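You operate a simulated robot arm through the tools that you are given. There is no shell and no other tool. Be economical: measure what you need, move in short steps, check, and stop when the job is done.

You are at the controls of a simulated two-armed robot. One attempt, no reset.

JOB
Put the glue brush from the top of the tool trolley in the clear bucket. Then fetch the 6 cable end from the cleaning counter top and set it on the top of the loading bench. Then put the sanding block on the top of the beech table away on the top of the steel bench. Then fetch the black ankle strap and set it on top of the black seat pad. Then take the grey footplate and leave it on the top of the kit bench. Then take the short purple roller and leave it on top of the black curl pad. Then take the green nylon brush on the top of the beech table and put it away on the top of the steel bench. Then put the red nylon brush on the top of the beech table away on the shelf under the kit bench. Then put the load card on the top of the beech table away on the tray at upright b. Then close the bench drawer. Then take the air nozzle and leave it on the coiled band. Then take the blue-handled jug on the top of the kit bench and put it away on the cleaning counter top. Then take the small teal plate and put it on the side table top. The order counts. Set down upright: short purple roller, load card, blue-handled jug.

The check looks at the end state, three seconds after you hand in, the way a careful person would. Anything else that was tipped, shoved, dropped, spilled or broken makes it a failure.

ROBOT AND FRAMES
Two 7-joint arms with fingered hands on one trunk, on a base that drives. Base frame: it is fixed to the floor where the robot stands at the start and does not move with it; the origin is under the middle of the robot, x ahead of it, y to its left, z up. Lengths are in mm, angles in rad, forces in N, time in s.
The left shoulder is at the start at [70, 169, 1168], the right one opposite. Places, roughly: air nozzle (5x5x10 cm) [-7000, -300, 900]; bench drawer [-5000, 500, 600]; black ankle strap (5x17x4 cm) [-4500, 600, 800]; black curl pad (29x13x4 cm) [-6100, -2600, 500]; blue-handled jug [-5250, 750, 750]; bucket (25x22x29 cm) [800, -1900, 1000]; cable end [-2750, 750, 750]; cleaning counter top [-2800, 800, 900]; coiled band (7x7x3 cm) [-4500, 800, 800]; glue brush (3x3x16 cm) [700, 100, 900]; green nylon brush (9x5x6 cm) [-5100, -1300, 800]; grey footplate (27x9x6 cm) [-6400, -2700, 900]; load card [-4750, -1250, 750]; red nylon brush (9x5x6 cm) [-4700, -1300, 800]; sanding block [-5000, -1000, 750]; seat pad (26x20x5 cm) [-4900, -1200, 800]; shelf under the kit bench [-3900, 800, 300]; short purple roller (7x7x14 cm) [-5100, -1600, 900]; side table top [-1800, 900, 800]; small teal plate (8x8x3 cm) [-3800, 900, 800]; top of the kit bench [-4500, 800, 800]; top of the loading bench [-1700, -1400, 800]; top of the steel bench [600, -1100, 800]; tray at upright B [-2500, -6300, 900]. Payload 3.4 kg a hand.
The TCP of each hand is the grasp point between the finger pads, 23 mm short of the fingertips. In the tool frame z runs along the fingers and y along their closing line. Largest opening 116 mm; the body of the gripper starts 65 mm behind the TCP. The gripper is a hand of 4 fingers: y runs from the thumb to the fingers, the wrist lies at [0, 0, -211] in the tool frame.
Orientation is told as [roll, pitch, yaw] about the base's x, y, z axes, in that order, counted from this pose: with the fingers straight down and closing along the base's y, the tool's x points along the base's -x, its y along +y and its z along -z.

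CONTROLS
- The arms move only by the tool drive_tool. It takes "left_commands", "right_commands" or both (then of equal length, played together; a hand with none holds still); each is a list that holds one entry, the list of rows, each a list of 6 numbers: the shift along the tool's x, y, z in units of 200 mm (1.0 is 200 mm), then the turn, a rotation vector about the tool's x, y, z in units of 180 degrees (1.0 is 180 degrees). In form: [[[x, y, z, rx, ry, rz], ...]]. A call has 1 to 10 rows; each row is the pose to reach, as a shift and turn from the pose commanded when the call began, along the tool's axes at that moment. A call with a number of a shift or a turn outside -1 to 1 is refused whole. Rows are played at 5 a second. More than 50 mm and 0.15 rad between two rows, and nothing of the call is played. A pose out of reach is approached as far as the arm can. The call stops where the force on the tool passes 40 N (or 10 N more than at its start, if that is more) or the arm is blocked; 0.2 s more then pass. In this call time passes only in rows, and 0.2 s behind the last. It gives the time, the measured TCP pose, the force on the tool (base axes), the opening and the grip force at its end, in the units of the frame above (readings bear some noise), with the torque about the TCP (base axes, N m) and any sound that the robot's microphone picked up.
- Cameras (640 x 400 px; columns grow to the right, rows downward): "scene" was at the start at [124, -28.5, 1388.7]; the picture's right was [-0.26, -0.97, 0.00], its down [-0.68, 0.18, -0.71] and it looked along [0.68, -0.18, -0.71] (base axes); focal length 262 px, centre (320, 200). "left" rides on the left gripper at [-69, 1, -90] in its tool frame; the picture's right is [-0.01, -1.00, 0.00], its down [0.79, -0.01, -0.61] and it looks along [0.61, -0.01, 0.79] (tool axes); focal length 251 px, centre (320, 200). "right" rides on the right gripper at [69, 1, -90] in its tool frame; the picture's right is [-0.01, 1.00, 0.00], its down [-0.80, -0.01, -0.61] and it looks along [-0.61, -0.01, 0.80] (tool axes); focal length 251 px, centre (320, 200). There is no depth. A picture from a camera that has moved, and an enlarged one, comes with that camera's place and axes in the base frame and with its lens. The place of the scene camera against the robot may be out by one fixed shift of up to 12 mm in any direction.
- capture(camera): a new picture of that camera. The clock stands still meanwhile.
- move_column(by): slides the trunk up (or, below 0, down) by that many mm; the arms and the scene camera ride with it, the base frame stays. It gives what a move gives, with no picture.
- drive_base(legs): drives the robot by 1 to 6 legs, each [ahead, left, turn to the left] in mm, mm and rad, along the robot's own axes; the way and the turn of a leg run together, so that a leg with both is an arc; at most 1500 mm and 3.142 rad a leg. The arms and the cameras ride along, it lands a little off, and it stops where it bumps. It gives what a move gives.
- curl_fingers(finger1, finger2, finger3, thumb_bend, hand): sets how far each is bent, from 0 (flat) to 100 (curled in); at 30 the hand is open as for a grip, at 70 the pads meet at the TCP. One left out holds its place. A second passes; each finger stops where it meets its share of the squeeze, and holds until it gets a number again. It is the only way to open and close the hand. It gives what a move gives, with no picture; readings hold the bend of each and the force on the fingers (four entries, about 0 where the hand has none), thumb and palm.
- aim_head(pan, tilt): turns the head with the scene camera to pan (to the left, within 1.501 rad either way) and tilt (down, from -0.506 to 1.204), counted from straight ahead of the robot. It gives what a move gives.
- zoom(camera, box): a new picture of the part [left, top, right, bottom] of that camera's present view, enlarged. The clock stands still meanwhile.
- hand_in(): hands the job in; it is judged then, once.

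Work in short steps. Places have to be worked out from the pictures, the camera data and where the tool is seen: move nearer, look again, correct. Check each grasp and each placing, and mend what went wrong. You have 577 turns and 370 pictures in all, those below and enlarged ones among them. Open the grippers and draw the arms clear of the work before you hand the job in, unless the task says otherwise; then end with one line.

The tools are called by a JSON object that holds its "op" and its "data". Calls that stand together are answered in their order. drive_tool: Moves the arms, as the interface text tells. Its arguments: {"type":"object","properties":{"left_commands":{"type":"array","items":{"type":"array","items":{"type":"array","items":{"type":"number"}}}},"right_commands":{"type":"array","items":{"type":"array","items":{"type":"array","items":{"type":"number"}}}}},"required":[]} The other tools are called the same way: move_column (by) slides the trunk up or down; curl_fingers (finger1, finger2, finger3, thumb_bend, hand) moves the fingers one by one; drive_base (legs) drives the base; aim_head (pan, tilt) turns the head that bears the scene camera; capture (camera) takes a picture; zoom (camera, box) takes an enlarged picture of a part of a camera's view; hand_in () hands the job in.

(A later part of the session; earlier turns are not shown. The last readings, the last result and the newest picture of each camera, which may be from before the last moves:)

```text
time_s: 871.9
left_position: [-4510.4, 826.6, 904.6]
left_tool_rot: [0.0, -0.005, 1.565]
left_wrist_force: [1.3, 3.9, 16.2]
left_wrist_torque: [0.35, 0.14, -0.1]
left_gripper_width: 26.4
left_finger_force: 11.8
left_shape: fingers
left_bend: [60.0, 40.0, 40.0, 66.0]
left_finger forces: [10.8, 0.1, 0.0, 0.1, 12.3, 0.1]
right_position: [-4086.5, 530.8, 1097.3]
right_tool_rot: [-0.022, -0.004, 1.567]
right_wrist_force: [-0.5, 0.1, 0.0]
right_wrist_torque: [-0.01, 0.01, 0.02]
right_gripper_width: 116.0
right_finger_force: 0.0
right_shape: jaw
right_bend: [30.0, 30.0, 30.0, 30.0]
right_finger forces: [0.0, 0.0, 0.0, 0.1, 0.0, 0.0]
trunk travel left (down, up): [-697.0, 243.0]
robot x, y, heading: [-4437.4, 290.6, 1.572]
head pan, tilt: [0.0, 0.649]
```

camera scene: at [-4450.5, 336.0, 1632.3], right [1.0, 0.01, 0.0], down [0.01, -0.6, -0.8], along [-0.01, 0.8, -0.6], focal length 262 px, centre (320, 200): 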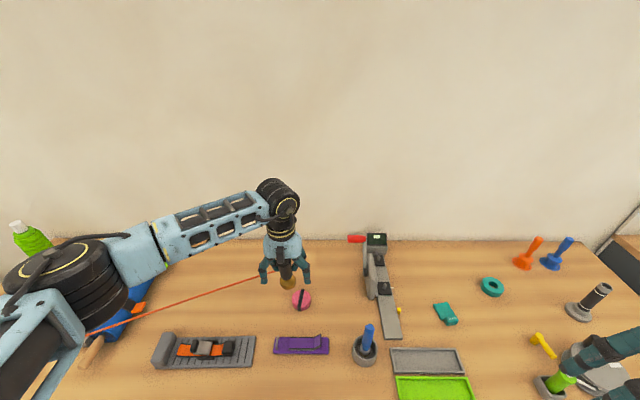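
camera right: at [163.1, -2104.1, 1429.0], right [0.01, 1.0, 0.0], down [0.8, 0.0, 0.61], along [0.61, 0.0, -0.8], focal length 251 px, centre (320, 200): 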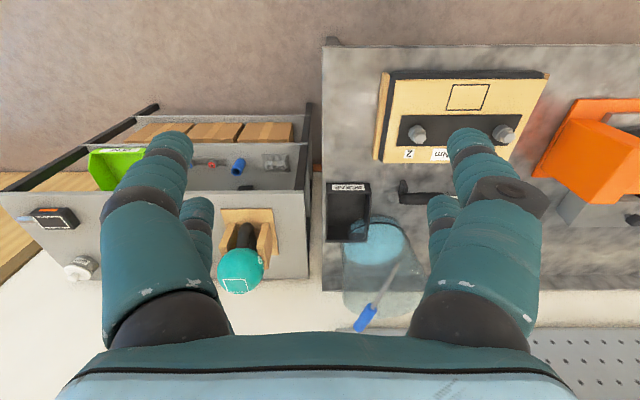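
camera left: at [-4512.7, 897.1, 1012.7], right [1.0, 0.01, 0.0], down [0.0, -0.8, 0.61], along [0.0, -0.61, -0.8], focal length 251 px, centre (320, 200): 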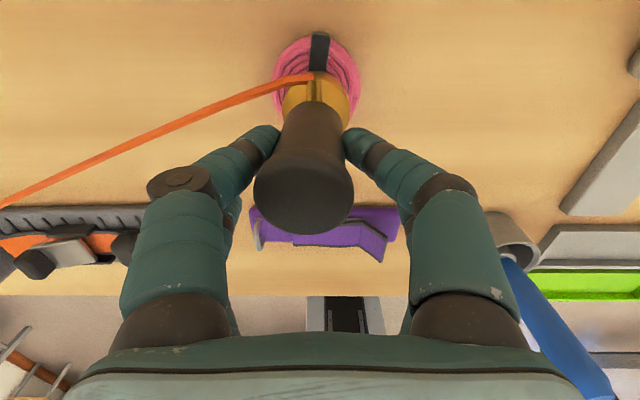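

Contact. Ease 3 mm, open gently.

{"op": "move_column", "data": {"by": 4}}

{"op": "curl_fingers", "data": {"hand": "left", "finger1": 53, "thumb_bend": 59}}

{"op": "curl_fingers", "data": {"hand": "left", "finger1": 38, "thumb_bend": 38}}

{"op": "capture", "data": {"camera": "left"}}

{"op": "zoom", "data": {"camera": "scene", "box": [250, 200, 350, 300]}}

```text
time_s: 872.4
left_position: [-4511.2, 827.1, 906.5]
left_tool_rot: [0.001, 0.0, 1.567]
left_wrist_force: [0.4, 0.6, 2.8]
left_wrist_torque: [0.05, 0.05, -0.03]
left_gripper_width: 26.4
left_finger_force: 9.1
left_shape: fingers
left_bend: [60.0, 40.0, 40.0, 66.0]
left_finger forces: [8.7, 0.1, 0.0, 0.0, 9.6, 0.0]
right_position: [-4087.1, 532.4, 1102.1]
right_tool_rot: [-0.023, -0.005, 1.566]
right_wrist_force: [-0.3, 0.3, 0.1]
right_wrist_torque: [-0.01, -0.01, 0.0]
right_gripper_width: 116.2
right_finger_force: 0.0
right_shape: jaw
right_bend: [30.0, 30.0, 30.0, 30.0]
right_finger forces: [0.0, 0.0, 0.0, 0.1, 0.1, 0.0]
trunk travel left (down, up): [-701.0, 239.0]
robot x, y, heading: [-4438.2, 293.9, 1.569]
head pan, tilt: [0.0, 0.649]
```

```text
time_s: 873.4
left_position: [-4511.7, 827.6, 906.4]
left_tool_rot: [0.002, -0.003, 1.568]
left_wrist_force: [0.6, -0.6, -0.4]
left_wrist_torque: [-0.01, -0.01, -0.01]
left_gripper_width: 40.0
left_finger_force: 0.0
left_shape: fingers
left_bend: [53.0, 40.0, 40.0, 59.0]
left_finger forces: [0.0, 0.0, 0.1, 0.0, 0.1, 0.0]
right_position: [-4088.0, 532.6, 1101.4]
right_tool_rot: [-0.024, -0.004, 1.567]
right_wrist_force: [0.2, 0.0, 0.3]
right_wrist_torque: [-0.01, 0.01, -0.03]
right_gripper_width: 116.1
right_finger_force: 0.0
right_shape: jaw
right_bend: [30.0, 30.0, 30.0, 30.0]
right_finger forces: [0.0, 0.0, 0.1, 0.1, 0.1, 0.0]
trunk travel left (down, up): [-701.0, 239.0]
robot x, y, heading: [-4441.7, 295.1, 1.563]
head pan, tilt: [0.0, 0.649]
```

```text
time_s: 874.4
left_position: [-4511.1, 827.6, 907.5]
left_tool_rot: [0.0, -0.001, 1.567]
left_wrist_force: [0.2, -0.6, 0.0]
left_wrist_torque: [0.02, -0.03, -0.01]
left_gripper_width: 93.1
left_finger_force: 0.1
left_shape: fingers
left_bend: [38.0, 40.0, 40.0, 38.0]
left_finger forces: [0.0, 0.1, 0.0, 0.0, 0.1, 0.0]
right_position: [-4087.3, 532.8, 1102.2]
right_tool_rot: [-0.022, -0.002, 1.567]
right_wrist_force: [0.2, 0.2, 0.6]
right_wrist_torque: [0.0, -0.01, 0.03]
right_gripper_width: 116.0
right_finger_force: 0.1
right_shape: jaw
right_bend: [30.0, 30.0, 30.0, 30.0]
right_finger forces: [0.0, 0.0, 0.1, 0.1, 0.0, 0.0]
trunk travel left (down, up): [-701.0, 239.0]
robot x, y, heading: [-4439.5, 297.7, 1.569]
head pan, tilt: [0.0, 0.649]
```

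```text
139 pictures are left
camera left: at [-4512.4, 897.0, 996.8], right [1.0, 0.01, 0.0], down [0.0, -0.8, 0.61], along [0.0, -0.61, -0.8], focal length 251 px, centre (320, 200)
```

left: 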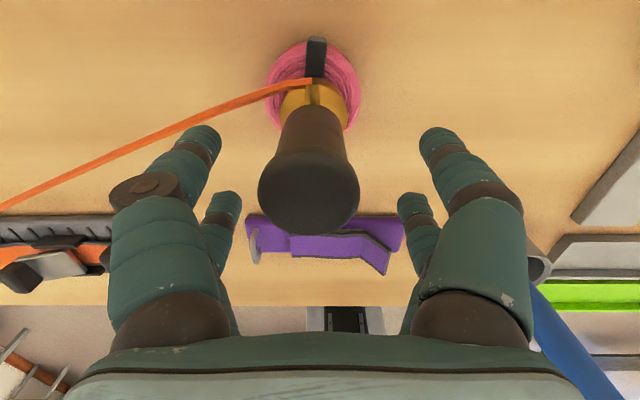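

```text
4.00 times, centred on (300, 250) of scene
camera zoom: at [-4444.7, 422.9, 1426.1], right [1.0, 0.0, 0.0], down [0.0, -0.6, -0.8], along [0.0, 0.8, -0.6], focal length 1048 px, centre (400, 0)
```

zoom: 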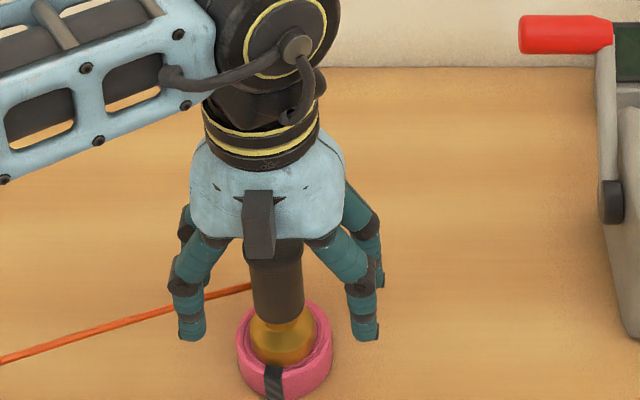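

It stands. Raise straight up and check.

{"op": "move_column", "data": {"by": 160}}

{"op": "capture", "data": {"camera": "left"}}

{"op": "capture", "data": {"camera": "scene"}}

```text
time_s: 876.3
left_position: [-4510.6, 827.8, 1066.6]
left_tool_rot: [0.001, -0.001, 1.567]
left_wrist_force: [-0.8, -1.5, 0.3]
left_wrist_torque: [0.0, -0.04, 0.01]
left_gripper_width: 93.6
left_finger_force: 0.0
left_shape: fingers
left_bend: [38.0, 40.0, 40.0, 38.0]
left_finger forces: [0.1, 0.0, 0.0, 0.1, 0.0, 0.1]
right_position: [-4087.3, 533.1, 1262.2]
right_tool_rot: [-0.023, -0.001, 1.566]
right_wrist_force: [0.0, 0.0, -0.3]
right_wrist_torque: [0.01, 0.07, 0.03]
right_gripper_width: 116.0
right_finger_force: 0.1
right_shape: jaw
right_bend: [30.0, 30.0, 30.0, 30.0]
right_finger forces: [0.0, 0.0, 0.0, 0.0, 0.0, 0.1]
trunk travel left (down, up): [-861.0, 79.0]
robot x, y, heading: [-4441.7, 294.8, 1.57]
head pan, tilt: [0.0, 0.649]
```

```text
137 pictures are left
camera left: at [-4512.4, 897.0, 1156.8], right [1.0, 0.01, 0.0], down [0.0, -0.8, 0.61], along [0.0, -0.61, -0.8], focal length 251 px, centre (320, 200)
```

left: 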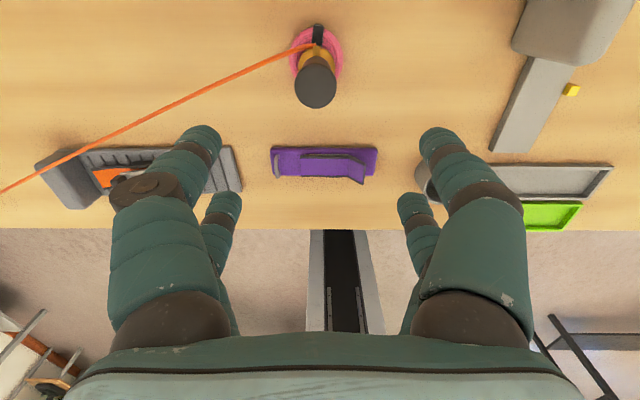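

```text
136 pictures are left
camera scene: at [-4444.6, 423.0, 1586.1], right [1.0, 0.0, 0.0], down [0.0, -0.6, -0.8], along [0.0, 0.8, -0.6], focal length 262 px, centre (320, 200)
```

scene: 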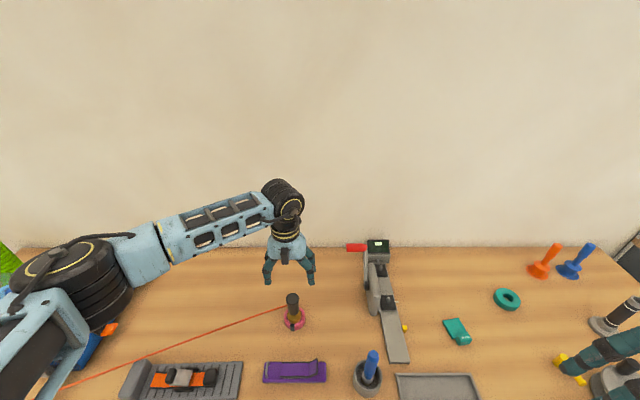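

Nozzle stands on the coiled band. Next the blue-handled jug at ≈(-5373, 885). I back away and go look at it closely.

{"op": "drive_base", "data": {"legs": [[-480, 0, 0], [0, 830, 0]]}}

{"op": "aim_head", "data": {"pan": 0.0, "tilt": 0.45}}

{"op": "capture", "data": {"camera": "scene"}}

```text
time_s: 883.1
left_position: [-5334.2, 350.8, 1068.6]
left_tool_rot: [0.002, -0.002, 1.555]
left_wrist_force: [0.4, -0.4, -0.5]
left_wrist_torque: [0.02, -0.03, 0.0]
left_gripper_width: 93.1
left_finger_force: 0.0
left_shape: fingers
left_bend: [38.0, 40.0, 40.0, 38.0]
left_finger forces: [0.1, 0.1, 0.0, 0.1, 0.0, 0.1]
right_position: [-4913.2, 52.3, 1262.0]
right_tool_rot: [-0.023, -0.002, 1.558]
right_wrist_force: [0.5, -0.4, -1.0]
right_wrist_torque: [0.0, -0.02, 0.02]
right_gripper_width: 116.1
right_finger_force: 0.0
right_shape: jaw
right_bend: [30.0, 30.0, 30.0, 30.0]
right_finger forces: [0.0, 0.0, 0.0, 0.1, 0.1, 0.0]
trunk travel left (down, up): [-861.0, 79.0]
robot x, y, heading: [-5270.0, -188.4, 1.557]
head pan, tilt: [0.0, 0.649]
```

```text
time_s: 883.9
left_position: [-5333.2, 350.9, 1066.6]
left_tool_rot: [-0.001, -0.003, 1.556]
left_wrist_force: [-0.3, -0.6, -0.3]
left_wrist_torque: [0.0, 0.02, -0.05]
left_gripper_width: 93.4
left_finger_force: 0.0
left_shape: fingers
left_bend: [38.0, 40.0, 40.0, 38.0]
left_finger forces: [0.1, 0.0, 0.0, 0.1, 0.0, 0.0]
right_position: [-4913.9, 52.6, 1262.3]
right_tool_rot: [-0.023, -0.002, 1.557]
right_wrist_force: [0.2, -0.1, 0.4]
right_wrist_torque: [-0.01, -0.01, 0.02]
right_gripper_width: 115.8
right_finger_force: 0.0
right_shape: jaw
right_bend: [30.0, 30.0, 30.0, 30.0]
right_finger forces: [0.0, 0.0, 0.1, 0.0, 0.1, 0.0]
trunk travel left (down, up): [-861.0, 79.0]
robot x, y, heading: [-5267.8, -180.3, 1.561]
head pan, tilt: [0.0, 0.45]
```

```text
135 pictures are left
camera scene: at [-5271.6, -49.5, 1603.9], right [1.0, -0.01, 0.0], down [-0.01, -0.44, -0.9], along [0.01, 0.9, -0.44], focal length 262 px, centre (320, 200)
```

scene: 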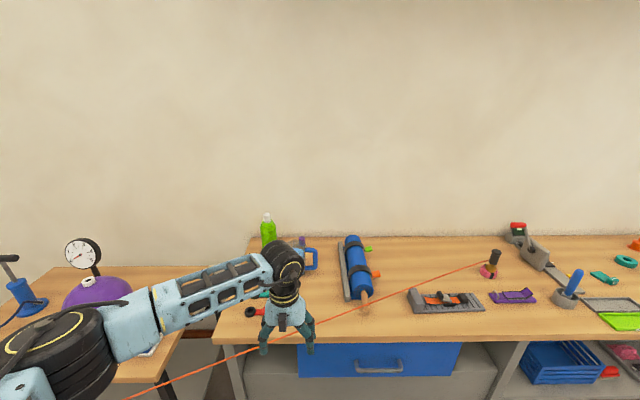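

Drive 330 mm ahead (hand high) and look down at the jug.

{"op": "drive_base", "data": {"legs": [[330, 0, 0.01]]}}

{"op": "capture", "data": {"camera": "left"}}

{"op": "aim_head", "data": {"pan": 0.15, "tilt": 0.7}}

{"op": "capture", "data": {"camera": "scene"}}

```text
time_s: 886.0
left_position: [-5339.4, 675.2, 1068.6]
left_tool_rot: [-0.001, -0.004, 1.571]
left_wrist_force: [-0.1, 0.5, -0.6]
left_wrist_torque: [0.03, -0.02, -0.05]
left_gripper_width: 93.4
left_finger_force: 0.0
left_shape: fingers
left_bend: [38.0, 40.0, 40.0, 38.0]
left_finger forces: [0.0, 0.0, 0.0, 0.0, 0.0, 0.1]
right_position: [-4914.7, 383.4, 1262.1]
right_tool_rot: [-0.022, -0.004, 1.57]
right_wrist_force: [0.1, 0.3, 0.9]
right_wrist_torque: [-0.01, -0.02, 0.01]
right_gripper_width: 115.9
right_finger_force: 0.0
right_shape: jaw
right_bend: [30.0, 30.0, 30.0, 30.0]
right_finger forces: [0.0, 0.1, 0.1, 0.0, 0.0, 0.0]
trunk travel left (down, up): [-861.0, 79.0]
robot x, y, heading: [-5263.2, 145.1, 1.574]
head pan, tilt: [0.0, 0.45]
```

```text
134 pictures are left
camera left: at [-5341.4, 745.0, 1158.0], right [1.0, 0.01, 0.0], down [0.01, -0.8, 0.6], along [0.0, -0.6, -0.8], focal length 251 px, centre (320, 200)
```

left: 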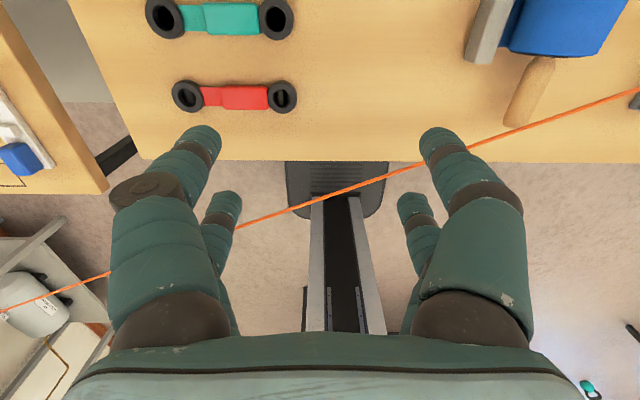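

```text
time_s: 886.8
left_position: [-5339.2, 678.8, 1066.0]
left_tool_rot: [0.0, 0.001, 1.571]
left_wrist_force: [-0.8, -1.4, -0.1]
left_wrist_torque: [-0.01, 0.0, 0.02]
left_gripper_width: 93.0
left_finger_force: 0.2
left_shape: fingers
left_bend: [38.0, 40.0, 40.0, 38.0]
left_finger forces: [0.1, 0.0, 0.1, 0.0, 0.1, 0.1]
right_position: [-4915.2, 386.2, 1262.3]
right_tool_rot: [-0.024, -0.003, 1.569]
right_wrist_force: [0.0, 0.2, 0.4]
right_wrist_torque: [0.0, 0.03, -0.02]
right_gripper_width: 116.1
right_finger_force: 0.1
right_shape: jaw
right_bend: [30.0, 30.0, 30.0, 30.0]
right_finger forces: [0.2, 0.1, 0.0, 0.0, 0.1, 0.0]
trunk travel left (down, up): [-861.0, 79.0]
robot x, y, heading: [-5269.1, 141.1, 1.573]
head pan, tilt: [0.15, 0.7]
```

```text
133 pictures are left
camera scene: at [-5284.4, 271.2, 1581.8], right [0.99, 0.15, 0.0], down [0.1, -0.64, -0.77], along [-0.12, 0.76, -0.64], focal length 262 px, centre (320, 200)
```

scene: 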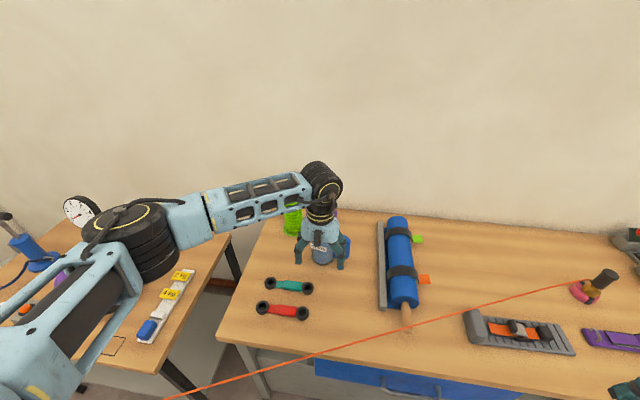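

Jug ≈(-5368, 848), hidden under the hand. Raise the hand and move over it to look from the other side.

{"op": "move_column", "data": {"by": 75}}

{"op": "drive_base", "data": {"legs": [[170, 0, 0]]}}

{"op": "capture", "data": {"camera": "left"}}

```text
time_s: 887.9
left_position: [-5339.9, 678.0, 1142.5]
left_tool_rot: [0.002, 0.0, 1.571]
left_wrist_force: [-1.0, -1.5, 0.6]
left_wrist_torque: [0.01, -0.01, -0.01]
left_gripper_width: 93.2
left_finger_force: 0.1
left_shape: fingers
left_bend: [38.0, 40.0, 40.0, 38.0]
left_finger forces: [0.0, 0.0, 0.1, 0.0, 0.0, 0.1]
right_position: [-4914.4, 384.8, 1337.3]
right_tool_rot: [-0.024, -0.001, 1.571]
right_wrist_force: [0.3, 0.7, -0.2]
right_wrist_torque: [-0.02, 0.01, 0.01]
right_gripper_width: 115.7
right_finger_force: 0.0
right_shape: jaw
right_bend: [30.0, 30.0, 30.0, 30.0]
right_finger forces: [0.0, 0.0, 0.0, 0.0, 0.0, 0.1]
trunk travel left (down, up): [-936.0, 4.0]
robot x, y, heading: [-5267.4, 145.1, 1.577]
head pan, tilt: [0.15, 0.7]
```

```text
time_s: 889.4
left_position: [-5338.7, 843.6, 1143.2]
left_tool_rot: [-0.001, -0.003, 1.568]
left_wrist_force: [0.4, 0.3, 0.4]
left_wrist_torque: [0.01, -0.01, 0.01]
left_gripper_width: 93.0
left_finger_force: 0.0
left_shape: fingers
left_bend: [38.0, 40.0, 40.0, 38.0]
left_finger forces: [0.0, 0.0, 0.1, 0.1, 0.1, 0.0]
right_position: [-4914.7, 549.8, 1337.7]
right_tool_rot: [-0.023, -0.006, 1.57]
right_wrist_force: [-0.3, 0.8, 0.4]
right_wrist_torque: [-0.01, 0.03, 0.03]
right_gripper_width: 115.9
right_finger_force: 0.0
right_shape: jaw
right_bend: [30.0, 30.0, 30.0, 30.0]
right_finger forces: [0.0, 0.1, 0.0, 0.0, 0.0, 0.0]
trunk travel left (down, up): [-936.0, 4.0]
robot x, y, heading: [-5267.6, 310.9, 1.571]
head pan, tilt: [0.15, 0.7]
```

```text
132 pictures are left
camera left: at [-5340.5, 913.3, 1233.8], right [1.0, 0.01, 0.0], down [0.01, -0.8, 0.6], along [0.0, -0.6, -0.8], focal length 251 px, centre (320, 200)
```

left: 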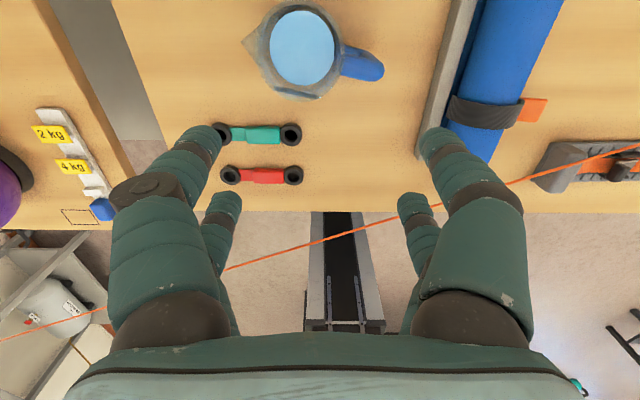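

Jug rim ≈85–90 mm across, spout left, handle right; rim z≈955. I'll grasp it from above across y with four fingers. Turn the hand 90° first.

{"op": "drive_tool", "data": {"left_commands": [[[0, 0, 0, 0, 0, 0.046], [0, 0, 0, 0, 0, 0.092], [0, 0, 0, 0, 0, 0.138], [0, 0, 0, 0, 0, 0.184], [0, 0, 0, 0, 0, 0.23], [0, 0, 0, 0, 0, 0.276], [0, 0, 0, 0, 0, 0.322], [0, 0, 0, 0, 0, 0.368], [0, 0, 0, 0, 0, 0.414], [0, 0, 0, 0, 0, 0.46]]]}}

{"op": "curl_fingers", "data": {"hand": "left", "finger1": 28, "finger2": 28, "finger3": 28, "thumb_bend": 28}}

{"op": "drive_tool", "data": {"left_commands": [[[0, 0, 0, 0, 0, 0.04], [0.1, 0.2, 0, 0, 0, 0.04]]]}}

{"op": "capture", "data": {"camera": "left"}}

```text
time_s: 891.6
left_position: [-5338.2, 848.8, 1141.0]
left_tool_rot: [-0.001, 0.002, 0.121]
left_wrist_force: [1.3, 0.0, -0.4]
left_wrist_torque: [0.02, 0.02, -0.02]
left_gripper_width: 93.3
left_finger_force: 0.0
left_shape: fingers
left_bend: [38.0, 40.0, 40.0, 38.0]
left_finger forces: [0.0, 0.0, 0.1, 0.0, 0.0, 0.1]
right_position: [-4914.6, 554.2, 1336.7]
right_tool_rot: [-0.022, -0.001, 1.57]
right_wrist_force: [-0.5, 0.2, 0.1]
right_wrist_torque: [0.01, 0.0, -0.02]
right_gripper_width: 116.1
right_finger_force: 0.0
right_shape: jaw
right_bend: [30.0, 30.0, 30.0, 30.0]
right_finger forces: [0.1, 0.0, 0.0, 0.1, 0.0, 0.1]
trunk travel left (down, up): [-936.0, 4.0]
robot x, y, heading: [-5266.1, 313.3, 1.572]
head pan, tilt: [0.15, 0.7]
```

```text
time_s: 892.6
left_position: [-5339.8, 847.6, 1143.1]
left_tool_rot: [0.002, 0.0, 0.124]
left_wrist_force: [0.1, 0.3, 0.3]
left_wrist_torque: [-0.02, -0.01, 0.01]
left_gripper_width: 120.2
left_finger_force: 0.0
left_shape: fingers
left_bend: [28.0, 28.0, 28.0, 28.0]
left_finger forces: [0.0, 0.0, 0.0, 0.0, 0.0, 0.1]
right_position: [-4913.0, 553.7, 1337.5]
right_tool_rot: [-0.023, -0.002, 1.569]
right_wrist_force: [-0.1, -1.0, 0.7]
right_wrist_torque: [-0.01, 0.01, 0.02]
right_gripper_width: 115.9
right_finger_force: 0.1
right_shape: jaw
right_bend: [30.0, 30.0, 30.0, 30.0]
right_finger forces: [0.1, 0.0, 0.0, 0.1, 0.0, 0.0]
trunk travel left (down, up): [-936.0, 4.0]
robot x, y, heading: [-5269.5, 313.5, 1.571]
head pan, tilt: [0.15, 0.7]
```

```text
time_s: 893.2
left_position: [-5364.6, 885.0, 1139.6]
left_tool_rot: [0.0, 0.0, -0.004]
left_wrist_force: [-0.2, -0.5, -0.1]
left_wrist_torque: [0.0, -0.05, 0.01]
left_gripper_width: 120.4
left_finger_force: 0.0
left_shape: fingers
left_bend: [28.0, 28.0, 28.0, 28.0]
left_finger forces: [0.0, 0.0, 0.0, 0.0, 0.0, 0.0]
right_position: [-4914.6, 554.9, 1337.0]
right_tool_rot: [-0.024, -0.001, 1.568]
right_wrist_force: [-0.6, 0.7, 0.3]
right_wrist_torque: [-0.03, 0.0, -0.01]
right_gripper_width: 115.9
right_finger_force: 0.1
right_shape: jaw
right_bend: [30.0, 30.0, 30.0, 30.0]
right_finger forces: [0.0, 0.0, 0.1, 0.0, 0.0, 0.0]
trunk travel left (down, up): [-936.0, 4.0]
robot x, y, heading: [-5266.9, 311.3, 1.571]
head pan, tilt: [0.15, 0.7]
```

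```text
131 pictures are left
camera left: at [-5297.3, 887.3, 1230.3], right [0.01, -1.0, 0.0], down [-0.79, 0.0, 0.61], along [-0.61, 0.0, -0.79], focal length 251 px, centre (320, 200)
```

left: 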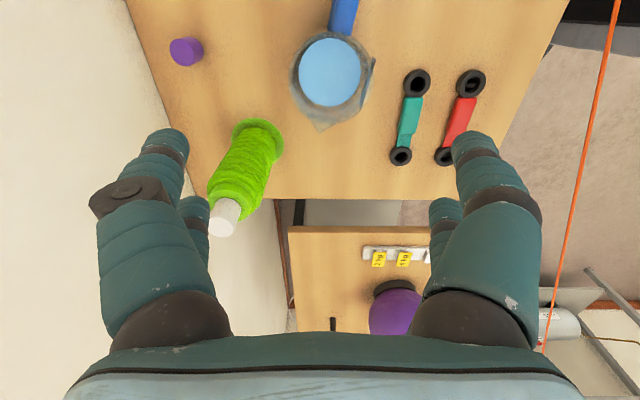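

Jug centre ≈(-5352, 874). Correct and lower to z≈1000 for a check.

{"op": "drive_tool", "data": {"left_commands": [[[-0.06, -0.055, 0, 0, 0, 0]]]}}

{"op": "move_column", "data": {"by": -130}}

{"op": "capture", "data": {"camera": "left"}}

{"op": "zoom", "data": {"camera": "scene", "box": [250, 160, 410, 300]}}

```text
time_s: 893.6
left_position: [-5350.8, 873.7, 1141.7]
left_tool_rot: [0.003, 0.001, -0.002]
left_wrist_force: [-0.6, 0.5, -0.6]
left_wrist_torque: [0.03, 0.03, -0.01]
left_gripper_width: 120.4
left_finger_force: 0.0
left_shape: fingers
left_bend: [28.0, 28.0, 28.0, 28.0]
left_finger forces: [0.1, 0.0, 0.0, 0.0, 0.0, 0.0]
right_position: [-4913.6, 552.7, 1337.1]
right_tool_rot: [-0.024, -0.003, 1.57]
right_wrist_force: [-0.9, -0.1, 0.0]
right_wrist_torque: [-0.01, -0.02, 0.01]
right_gripper_width: 116.0
right_finger_force: 0.0
right_shape: jaw
right_bend: [30.0, 30.0, 30.0, 30.0]
right_finger forces: [0.1, 0.0, 0.0, 0.0, 0.0, 0.0]
trunk travel left (down, up): [-936.0, 4.0]
robot x, y, heading: [-5265.0, 313.8, 1.572]
head pan, tilt: [0.15, 0.7]
```

```text
time_s: 895.2
left_position: [-5352.6, 873.9, 1011.6]
left_tool_rot: [0.0, 0.0, -0.001]
left_wrist_force: [-0.3, -0.5, 0.4]
left_wrist_torque: [-0.02, 0.03, 0.02]
left_gripper_width: 120.4
left_finger_force: 0.0
left_shape: fingers
left_bend: [28.0, 28.0, 28.0, 28.0]
left_finger forces: [0.0, 0.1, 0.1, 0.0, 0.0, 0.0]
right_position: [-4914.5, 553.9, 1207.2]
right_tool_rot: [-0.022, -0.001, 1.569]
right_wrist_force: [-0.3, 0.5, -1.3]
right_wrist_torque: [0.05, -0.02, 0.0]
right_gripper_width: 116.2
right_finger_force: 0.0
right_shape: jaw
right_bend: [30.0, 30.0, 30.0, 30.0]
right_finger forces: [0.0, 0.0, 0.1, 0.1, 0.0, 0.0]
trunk travel left (down, up): [-806.0, 134.0]
robot x, y, heading: [-5265.8, 310.9, 1.569]
head pan, tilt: [0.15, 0.7]
```

```text
130 pictures are left
camera left: at [-5284.7, 875.8, 1101.0], right [0.01, -1.0, 0.0], down [-0.79, -0.01, 0.61], along [-0.61, 0.0, -0.79], focal length 251 px, centre (320, 200)
```

left: 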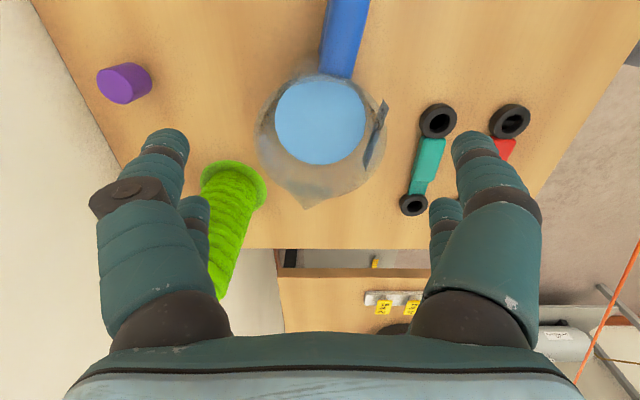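

```text
2.86 times, centred on (330, 230) of scene
camera zoom: at [-5284.5, 440.2, 1526.8], right [0.99, 0.15, 0.0], down [0.1, -0.64, -0.76], along [-0.11, 0.76, -0.64], focal length 748 px, centre (291, 114)
```

zoom: 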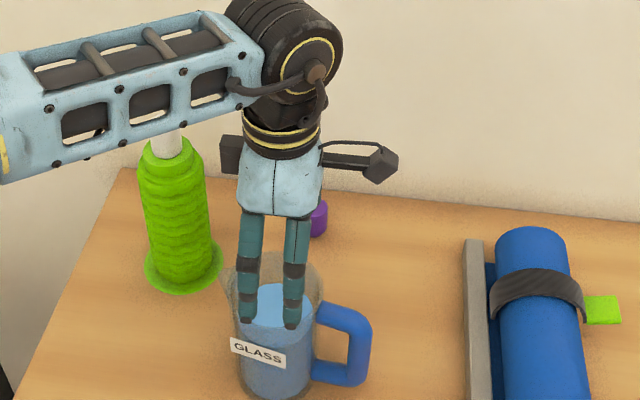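

Aligned. Lower to TCP z≈920.

{"op": "move_column", "data": {"by": -60}}

{"op": "drive_tool", "data": {"left_commands": [[[-0.02, 0, 0.08, 0, 0, 0], [-0.02, 0, 0.15, 0, 0, 0]]]}}

{"op": "capture", "data": {"camera": "left"}}

{"op": "zoom", "data": {"camera": "scene", "box": [250, 150, 410, 290]}}

```text
time_s: 896.2
left_position: [-5352.4, 875.6, 950.5]
left_tool_rot: [0.002, 0.001, -0.002]
left_wrist_force: [-1.0, -0.6, 0.3]
left_wrist_torque: [-0.01, 0.01, 0.01]
left_gripper_width: 120.6
left_finger_force: 0.0
left_shape: fingers
left_bend: [28.0, 28.0, 28.0, 28.0]
left_finger forces: [0.0, 0.1, 0.0, 0.0, 0.0, 0.1]
right_position: [-4914.5, 554.2, 1146.0]
right_tool_rot: [-0.022, -0.001, 1.569]
right_wrist_force: [-0.2, 0.4, 0.0]
right_wrist_torque: [0.0, 0.0, 0.02]
right_gripper_width: 116.0
right_finger_force: 0.2
right_shape: jaw
right_bend: [30.0, 30.0, 30.0, 30.0]
right_finger forces: [0.0, 0.1, 0.1, 0.0, 0.1, 0.0]
trunk travel left (down, up): [-746.0, 194.0]
robot x, y, heading: [-5265.5, 313.6, 1.574]
head pan, tilt: [0.15, 0.7]
```

```text
time_s: 896.8
left_position: [-5348.3, 876.2, 922.7]
left_tool_rot: [-0.001, 0.001, -0.002]
left_wrist_force: [-0.8, -0.5, 0.0]
left_wrist_torque: [-0.02, -0.04, -0.01]
left_gripper_width: 120.5
left_finger_force: 0.0
left_shape: fingers
left_bend: [28.0, 28.0, 28.0, 28.0]
left_finger forces: [0.0, 0.1, 0.0, 0.0, 0.0, 0.1]
right_position: [-4914.0, 554.7, 1147.9]
right_tool_rot: [-0.023, -0.003, 1.569]
right_wrist_force: [0.9, -0.7, -1.0]
right_wrist_torque: [0.03, 0.0, 0.0]
right_gripper_width: 116.3
right_finger_force: 0.1
right_shape: jaw
right_bend: [30.0, 30.0, 30.0, 30.0]
right_finger forces: [0.0, 0.1, 0.0, 0.1, 0.1, 0.0]
trunk travel left (down, up): [-746.0, 194.0]
robot x, y, heading: [-5264.2, 313.3, 1.576]
head pan, tilt: [0.15, 0.7]
```

```text
128 pictures are left
camera left: at [-5280.4, 877.0, 1011.5], right [0.01, -1.0, 0.0], down [-0.79, -0.01, 0.61], along [-0.61, 0.0, -0.79], focal length 251 px, centre (320, 200)
```

left: 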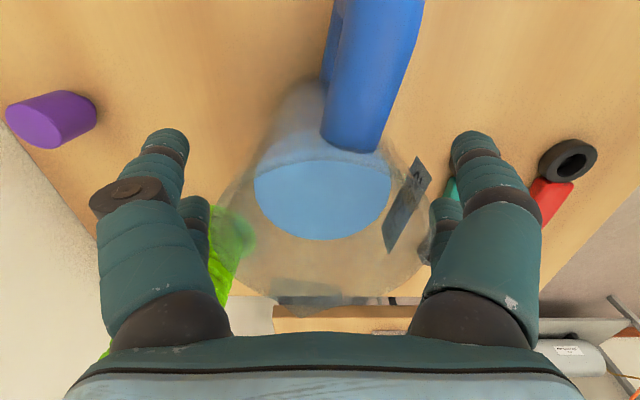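

```text
2.86 times, centred on (330, 220) of scene
camera zoom: at [-5284.5, 440.3, 1466.8], right [0.99, 0.15, 0.0], down [0.1, -0.64, -0.76], along [-0.11, 0.76, -0.64], focal length 748 px, centre (291, 143)
```

zoom: 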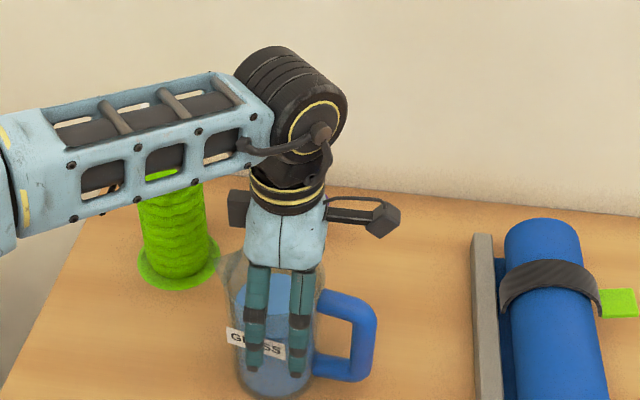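

Jug is between the fingers. Closing.

{"op": "curl_fingers", "data": {"hand": "left", "finger1": 46, "finger2": 46, "finger3": 46, "thumb_bend": 46}}

{"op": "capture", "data": {"camera": "left"}}

```text
time_s: 897.8
left_position: [-5348.1, 876.3, 922.1]
left_tool_rot: [0.001, -0.001, -0.002]
left_wrist_force: [0.5, 0.6, 0.4]
left_wrist_torque: [-0.03, -0.01, -0.01]
left_gripper_width: 70.8
left_finger_force: 3.5
left_shape: fingers
left_bend: [46.0, 43.0, 43.0, 46.0]
left_finger forces: [0.1, 3.3, 3.8, 0.0, 0.0, 0.1]
right_position: [-4914.9, 553.5, 1147.0]
right_tool_rot: [-0.023, -0.001, 1.57]
right_wrist_force: [-0.6, -0.1, 0.7]
right_wrist_torque: [-0.05, 0.02, 0.01]
right_gripper_width: 116.1
right_finger_force: 0.1
right_shape: jaw
right_bend: [30.0, 30.0, 30.0, 30.0]
right_finger forces: [0.1, 0.1, 0.0, 0.0, 0.1, 0.0]
trunk travel left (down, up): [-746.0, 194.0]
robot x, y, heading: [-5269.7, 310.7, 1.574]
head pan, tilt: [0.15, 0.7]
```

```text
126 pictures are left
camera left: at [-5280.4, 876.9, 1011.6], right [0.01, -1.0, 0.0], down [-0.79, -0.01, 0.61], along [-0.61, 0.0, -0.79], focal length 251 px, centre (320, 200)
```

left: 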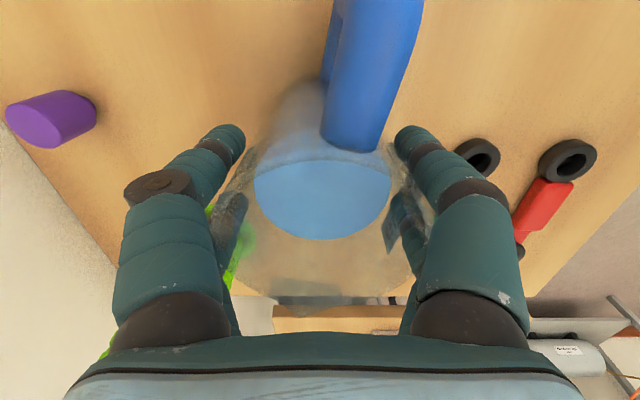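

The rear pair touches first, so the jug centre is further to -x. Open a bit, shift 10 mm to -x, close again.

{"op": "curl_fingers", "data": {"hand": "left", "finger1": 36, "finger2": 36, "finger3": 36, "thumb_bend": 36}}

{"op": "drive_tool", "data": {"left_commands": [[[0.055, 0, 0, 0, 0, 0]]]}}

{"op": "curl_fingers", "data": {"hand": "left", "finger1": 56, "finger2": 56, "finger3": 56, "thumb_bend": 56}}

{"op": "capture", "data": {"camera": "left"}}

```text
time_s: 898.8
left_position: [-5347.8, 876.2, 920.9]
left_tool_rot: [-0.001, 0.0, -0.002]
left_wrist_force: [-0.5, -0.4, -0.4]
left_wrist_torque: [-0.04, 0.0, 0.01]
left_gripper_width: 99.1
left_finger_force: 0.1
left_shape: fingers
left_bend: [36.0, 36.0, 36.0, 36.0]
left_finger forces: [0.0, 0.1, 0.0, 0.1, 0.0, 0.0]
right_position: [-4914.6, 554.1, 1147.1]
right_tool_rot: [-0.025, -0.002, 1.569]
right_wrist_force: [0.1, 0.8, 0.0]
right_wrist_torque: [0.01, 0.0, 0.0]
right_gripper_width: 116.2
right_finger_force: 0.1
right_shape: jaw
right_bend: [30.0, 30.0, 30.0, 30.0]
right_finger forces: [0.0, 0.0, 0.1, 0.1, 0.0, 0.0]
trunk travel left (down, up): [-746.0, 194.0]
robot x, y, heading: [-5266.3, 309.2, 1.577]
head pan, tilt: [0.15, 0.7]
```

```text
time_s: 899.2
left_position: [-5359.5, 874.5, 921.2]
left_tool_rot: [-0.001, 0.0, -0.001]
left_wrist_force: [0.0, -0.7, 0.8]
left_wrist_torque: [-0.03, 0.0, 0.0]
left_gripper_width: 99.0
left_finger_force: 0.1
left_shape: fingers
left_bend: [36.0, 36.0, 36.0, 36.0]
left_finger forces: [0.1, 0.0, 0.0, 0.0, 0.0, 0.0]
right_position: [-4915.9, 553.3, 1147.3]
right_tool_rot: [-0.023, -0.001, 1.569]
right_wrist_force: [0.1, -0.1, 0.7]
right_wrist_torque: [-0.01, -0.03, -0.02]
right_gripper_width: 115.8
right_finger_force: 0.0
right_shape: jaw
right_bend: [30.0, 30.0, 30.0, 30.0]
right_finger forces: [0.0, 0.1, 0.0, 0.0, 0.1, 0.1]
trunk travel left (down, up): [-746.0, 194.0]
robot x, y, heading: [-5266.0, 315.3, 1.569]
head pan, tilt: [0.15, 0.7]
```

```text
time_s: 900.2
left_position: [-5358.5, 875.5, 923.1]
left_tool_rot: [-0.001, 0.001, -0.003]
left_wrist_force: [0.8, -1.7, 0.6]
left_wrist_torque: [-0.22, -0.1, -0.02]
left_gripper_width: 71.1
left_finger_force: 20.6
left_shape: fingers
left_bend: [47.0, 45.0, 47.0, 47.0]
left_finger forces: [7.7, 13.0, 6.8, 0.0, 13.8, 0.0]
right_position: [-4914.8, 554.1, 1147.3]
right_tool_rot: [-0.022, -0.002, 1.569]
right_wrist_force: [1.3, -0.4, 0.0]
right_wrist_torque: [-0.05, -0.05, -0.02]
right_gripper_width: 116.0
right_finger_force: 0.1
right_shape: jaw
right_bend: [30.0, 30.0, 30.0, 30.0]
right_finger forces: [0.0, 0.0, 0.0, 0.0, 0.0, 0.0]
trunk travel left (down, up): [-746.0, 194.0]
robot x, y, heading: [-5268.4, 312.1, 1.573]
head pan, tilt: [0.15, 0.7]
```

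```text
125 pictures are left
camera left: at [-5291.2, 876.7, 1011.7], right [0.01, -1.0, 0.0], down [-0.79, -0.01, 0.61], along [-0.61, 0.0, -0.79], focal length 251 px, centre (320, 200)
```

left: 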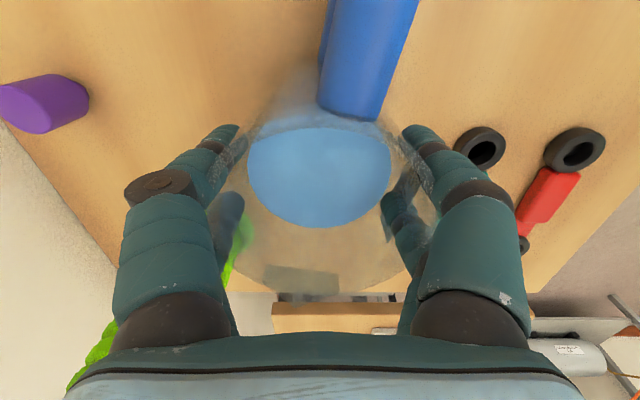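

All four fingers press (7–14 N). Test lift 20 mm.

{"op": "move_column", "data": {"by": 20}}

{"op": "zoom", "data": {"camera": "scene", "box": [250, 150, 410, 290]}}

```text
time_s: 900.9
left_position: [-5358.7, 875.5, 942.0]
left_tool_rot: [0.001, 0.002, -0.002]
left_wrist_force: [0.0, 0.5, -5.2]
left_wrist_torque: [0.03, 0.14, -0.01]
left_gripper_width: 71.0
left_finger_force: 21.1
left_shape: fingers
left_bend: [47.0, 45.0, 48.0, 47.0]
left_finger forces: [8.2, 12.8, 6.6, 0.0, 14.5, 0.0]
right_position: [-4915.2, 555.3, 1167.0]
right_tool_rot: [-0.023, -0.003, 1.569]
right_wrist_force: [-0.3, 0.3, -0.8]
right_wrist_torque: [-0.01, 0.01, -0.01]
right_gripper_width: 115.9
right_finger_force: 0.1
right_shape: jaw
right_bend: [30.0, 30.0, 30.0, 30.0]
right_finger forces: [0.0, 0.0, 0.0, 0.0, 0.0, 0.1]
trunk travel left (down, up): [-766.0, 174.0]
robot x, y, heading: [-5265.9, 315.3, 1.568]
head pan, tilt: [0.15, 0.7]
```

```text
2.86 times, centred on (330, 220) of scene
camera zoom: at [-5284.5, 441.0, 1486.8], right [0.99, 0.15, 0.0], down [0.1, -0.64, -0.76], along [-0.11, 0.76, -0.64], focal length 748 px, centre (291, 143)
```

zoom: 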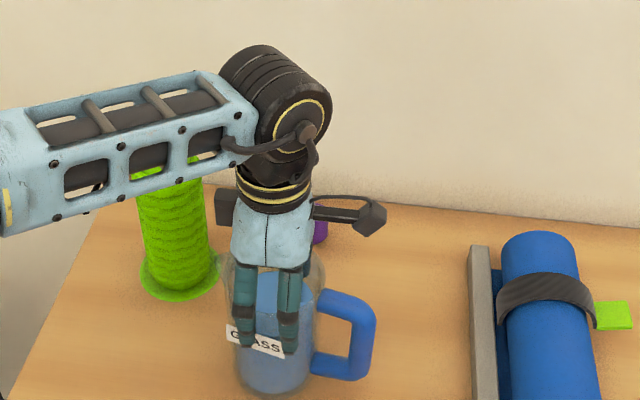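

Upright and held (about 5 N). Lift by trunk, then back off.

{"op": "move_column", "data": {"by": 165}}

{"op": "drive_base", "data": {"legs": [[-590, 0, 0]]}}

{"op": "capture", "data": {"camera": "left"}}

{"op": "capture", "data": {"camera": "scene"}}

```text
time_s: 902.7
left_position: [-5358.5, 876.4, 1106.5]
left_tool_rot: [-0.001, 0.001, -0.002]
left_wrist_force: [0.3, -0.6, -5.9]
left_wrist_torque: [0.04, 0.12, 0.0]
left_gripper_width: 70.8
left_finger_force: 21.7
left_shape: fingers
left_bend: [47.0, 45.0, 48.0, 47.0]
left_finger forces: [8.2, 12.9, 6.6, 0.0, 14.5, 0.0]
right_position: [-4913.9, 555.1, 1332.8]
right_tool_rot: [-0.023, -0.003, 1.569]
right_wrist_force: [-0.7, -0.5, 1.2]
right_wrist_torque: [0.01, -0.01, -0.01]
right_gripper_width: 115.9
right_finger_force: 0.1
right_shape: jaw
right_bend: [30.0, 30.0, 30.0, 30.0]
right_finger forces: [0.0, 0.0, 0.0, 0.0, 0.1, 0.0]
trunk travel left (down, up): [-931.0, 9.0]
robot x, y, heading: [-5267.0, 313.3, 1.567]
head pan, tilt: [0.15, 0.7]
```

```text
time_s: 906.1
left_position: [-5357.8, 280.2, 1105.8]
left_tool_rot: [-0.003, 0.0, -0.005]
left_wrist_force: [0.0, 0.3, -5.9]
left_wrist_torque: [0.01, 0.14, -0.01]
left_gripper_width: 71.0
left_finger_force: 21.3
left_shape: fingers
left_bend: [47.0, 45.0, 48.0, 47.0]
left_finger forces: [8.2, 12.9, 6.6, 0.0, 14.6, 0.0]
right_position: [-4913.8, -43.1, 1332.0]
right_tool_rot: [-0.024, 0.001, 1.565]
right_wrist_force: [0.1, 0.6, -0.3]
right_wrist_torque: [-0.04, -0.01, 0.01]
right_gripper_width: 115.8
right_finger_force: 0.0
right_shape: jaw
right_bend: [30.0, 30.0, 30.0, 30.0]
right_finger forces: [0.0, 0.0, 0.0, 0.1, 0.0, 0.1]
trunk travel left (down, up): [-931.0, 9.0]
robot x, y, heading: [-5266.3, -282.3, 1.565]
head pan, tilt: [0.15, 0.7]
```

```text
123 pictures are left
camera left: at [-5289.9, 281.2, 1195.5], right [0.0, -1.0, 0.0], down [-0.79, 0.0, 0.61], along [-0.61, 0.0, -0.79], focal length 251 px, centre (320, 200)
```

left: 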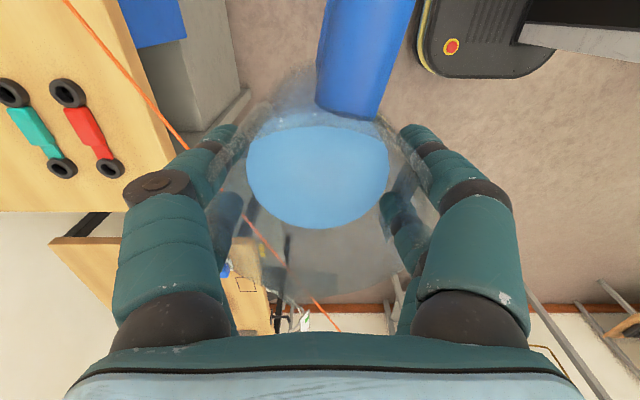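

```text
122 pictures are left
camera scene: at [-5284.9, -154.4, 1651.5], right [0.99, 0.15, 0.0], down [0.09, -0.64, -0.76], along [-0.11, 0.76, -0.65], focal length 262 px, centre (320, 200)
```

scene: 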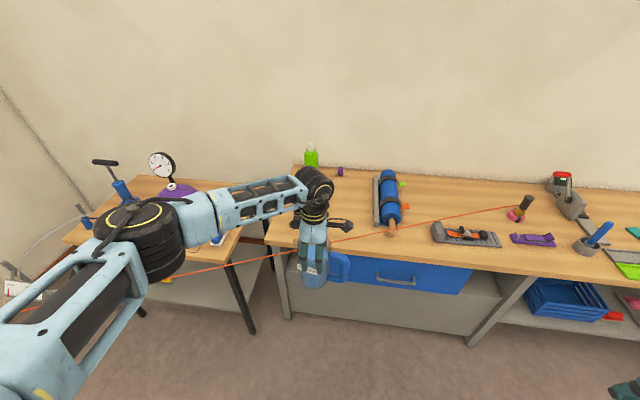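

Jug level; the nozzle still stands. Strafe right to the cleaning counter.

{"op": "drive_base", "data": {"legs": [[0, -1400, 0], [0, -1128, 0.005]]}}

{"op": "aim_head", "data": {"pan": 0.0, "tilt": 0.65}}

{"op": "capture", "data": {"camera": "scene"}}

```text
time_s: 918.5
left_position: [-2828.6, 246.5, 1107.3]
left_tool_rot: [0.002, 0.0, -0.011]
left_wrist_force: [0.7, -0.1, -5.6]
left_wrist_torque: [0.04, 0.1, 0.02]
left_gripper_width: 70.9
left_finger_force: 20.8
left_shape: fingers
left_bend: [47.0, 45.0, 48.0, 47.0]
left_finger forces: [8.1, 12.8, 6.6, 0.0, 14.6, 0.1]
right_position: [-2387.0, -76.8, 1332.7]
right_tool_rot: [-0.026, -0.002, 1.561]
right_wrist_force: [-0.7, 1.0, -0.2]
right_wrist_torque: [0.01, -0.01, 0.02]
right_gripper_width: 116.1
right_finger_force: 0.1
right_shape: jaw
right_bend: [30.0, 30.0, 30.0, 30.0]
right_finger forces: [0.0, 0.0, 0.0, 0.1, 0.1, 0.0]
trunk travel left (down, up): [-931.0, 9.0]
robot x, y, heading: [-2742.7, -315.0, 1.562]
head pan, tilt: [0.15, 0.7]
```

```text
time_s: 919.1
left_position: [-2827.6, 247.6, 1106.7]
left_tool_rot: [0.001, 0.0, -0.01]
left_wrist_force: [0.3, 0.0, -5.5]
left_wrist_torque: [0.01, 0.13, 0.02]
left_gripper_width: 70.7
left_finger_force: 21.0
left_shape: fingers
left_bend: [47.0, 45.0, 48.0, 47.0]
left_finger forces: [8.1, 13.0, 6.7, 0.1, 14.6, 0.0]
right_position: [-2386.0, -76.5, 1332.7]
right_tool_rot: [-0.024, -0.001, 1.561]
right_wrist_force: [0.0, 0.1, -0.6]
right_wrist_torque: [0.04, 0.0, -0.02]
right_gripper_width: 115.9
right_finger_force: 0.1
right_shape: jaw
right_bend: [30.0, 30.0, 30.0, 30.0]
right_finger forces: [0.1, 0.0, 0.1, 0.0, 0.0, 0.0]
trunk travel left (down, up): [-931.0, 9.0]
robot x, y, heading: [-2739.5, -318.7, 1.568]
head pan, tilt: [0.0, 0.649]
```

```text
121 pictures are left
camera scene: at [-2744.2, -185.0, 1656.0], right [1.0, -0.01, 0.0], down [0.0, -0.61, -0.8], along [0.01, 0.8, -0.61], focal length 262 px, centre (320, 200)
```

scene: 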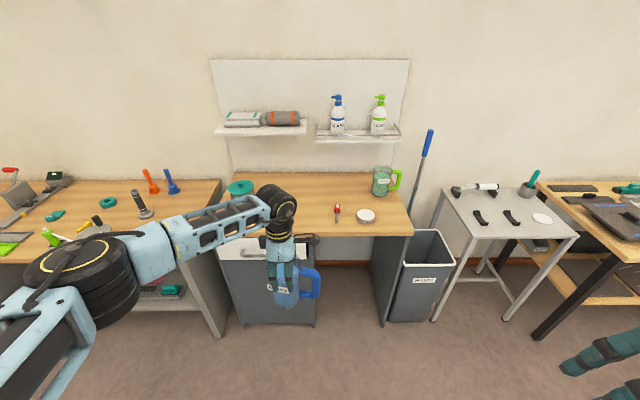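

Target TCP ≈(-2812, 850) between sponge and red cable end. Drive ahead 600 and check.

{"op": "drive_base", "data": {"legs": [[600, -15, 0.003]]}}

{"op": "move_column", "data": {"by": -60}}

{"op": "capture", "data": {"camera": "scene"}}

{"op": "capture", "data": {"camera": "left"}}

```text
time_s: 922.5
left_position: [-2813.7, 837.5, 1107.0]
left_tool_rot: [0.001, -0.002, -0.003]
left_wrist_force: [-1.1, -0.1, -4.9]
left_wrist_torque: [-0.01, 0.08, -0.02]
left_gripper_width: 70.9
left_finger_force: 21.1
left_shape: fingers
left_bend: [47.0, 45.0, 48.0, 47.0]
left_finger forces: [8.1, 12.9, 6.7, 0.0, 14.6, 0.1]
right_position: [-2369.9, 515.6, 1332.2]
right_tool_rot: [-0.023, -0.004, 1.569]
right_wrist_force: [0.0, -0.3, 0.3]
right_wrist_torque: [0.01, 0.01, 0.01]
right_gripper_width: 115.8
right_finger_force: 0.1
right_shape: jaw
right_bend: [30.0, 30.0, 30.0, 30.0]
right_finger forces: [0.0, 0.1, 0.0, 0.1, 0.1, 0.0]
trunk travel left (down, up): [-931.0, 9.0]
robot x, y, heading: [-2722.7, 273.8, 1.572]
head pan, tilt: [0.0, 0.649]
```

```text
time_s: 923.5
left_position: [-2814.0, 838.6, 1046.2]
left_tool_rot: [0.0, 0.0, -0.004]
left_wrist_force: [-0.2, 0.4, -5.8]
left_wrist_torque: [0.02, 0.1, 0.01]
left_gripper_width: 70.6
left_finger_force: 21.1
left_shape: fingers
left_bend: [47.0, 45.0, 48.0, 47.0]
left_finger forces: [8.1, 12.8, 6.7, 0.0, 14.5, 0.0]
right_position: [-2370.6, 516.5, 1272.6]
right_tool_rot: [-0.023, -0.002, 1.568]
right_wrist_force: [0.8, 0.0, 1.0]
right_wrist_torque: [0.05, -0.02, 0.0]
right_gripper_width: 115.7
right_finger_force: 0.0
right_shape: jaw
right_bend: [30.0, 30.0, 30.0, 30.0]
right_finger forces: [0.0, 0.0, 0.0, 0.0, 0.0, 0.1]
trunk travel left (down, up): [-871.0, 69.0]
robot x, y, heading: [-2723.4, 274.2, 1.573]
head pan, tilt: [0.0, 0.649]
```

```text
120 pictures are left
camera scene: at [-2727.4, 406.7, 1596.0], right [1.0, 0.0, 0.0], down [0.0, -0.61, -0.8], along [0.0, 0.8, -0.61], focal length 262 px, centre (320, 200)
```

scene: 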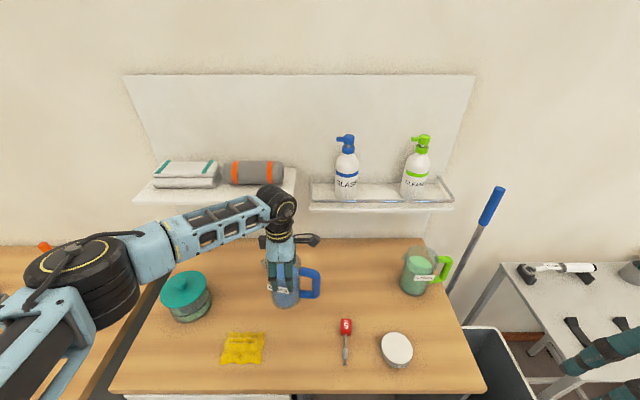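

```text
119 pictures are left
camera left: at [-2746.5, 840.0, 1136.1], right [0.01, -1.0, 0.0], down [-0.79, 0.0, 0.61], along [-0.61, 0.0, -0.79], focal length 251 px, centre (320, 200)
```

left: 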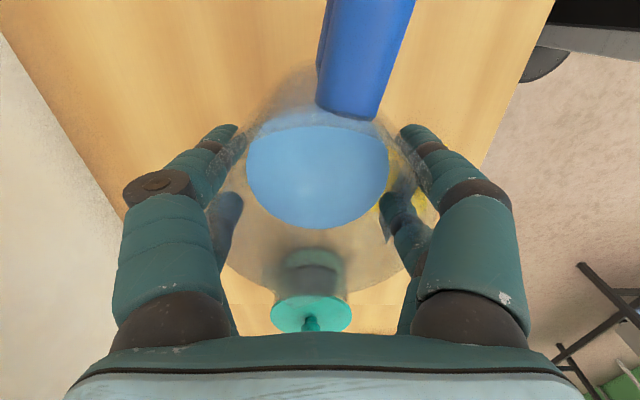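

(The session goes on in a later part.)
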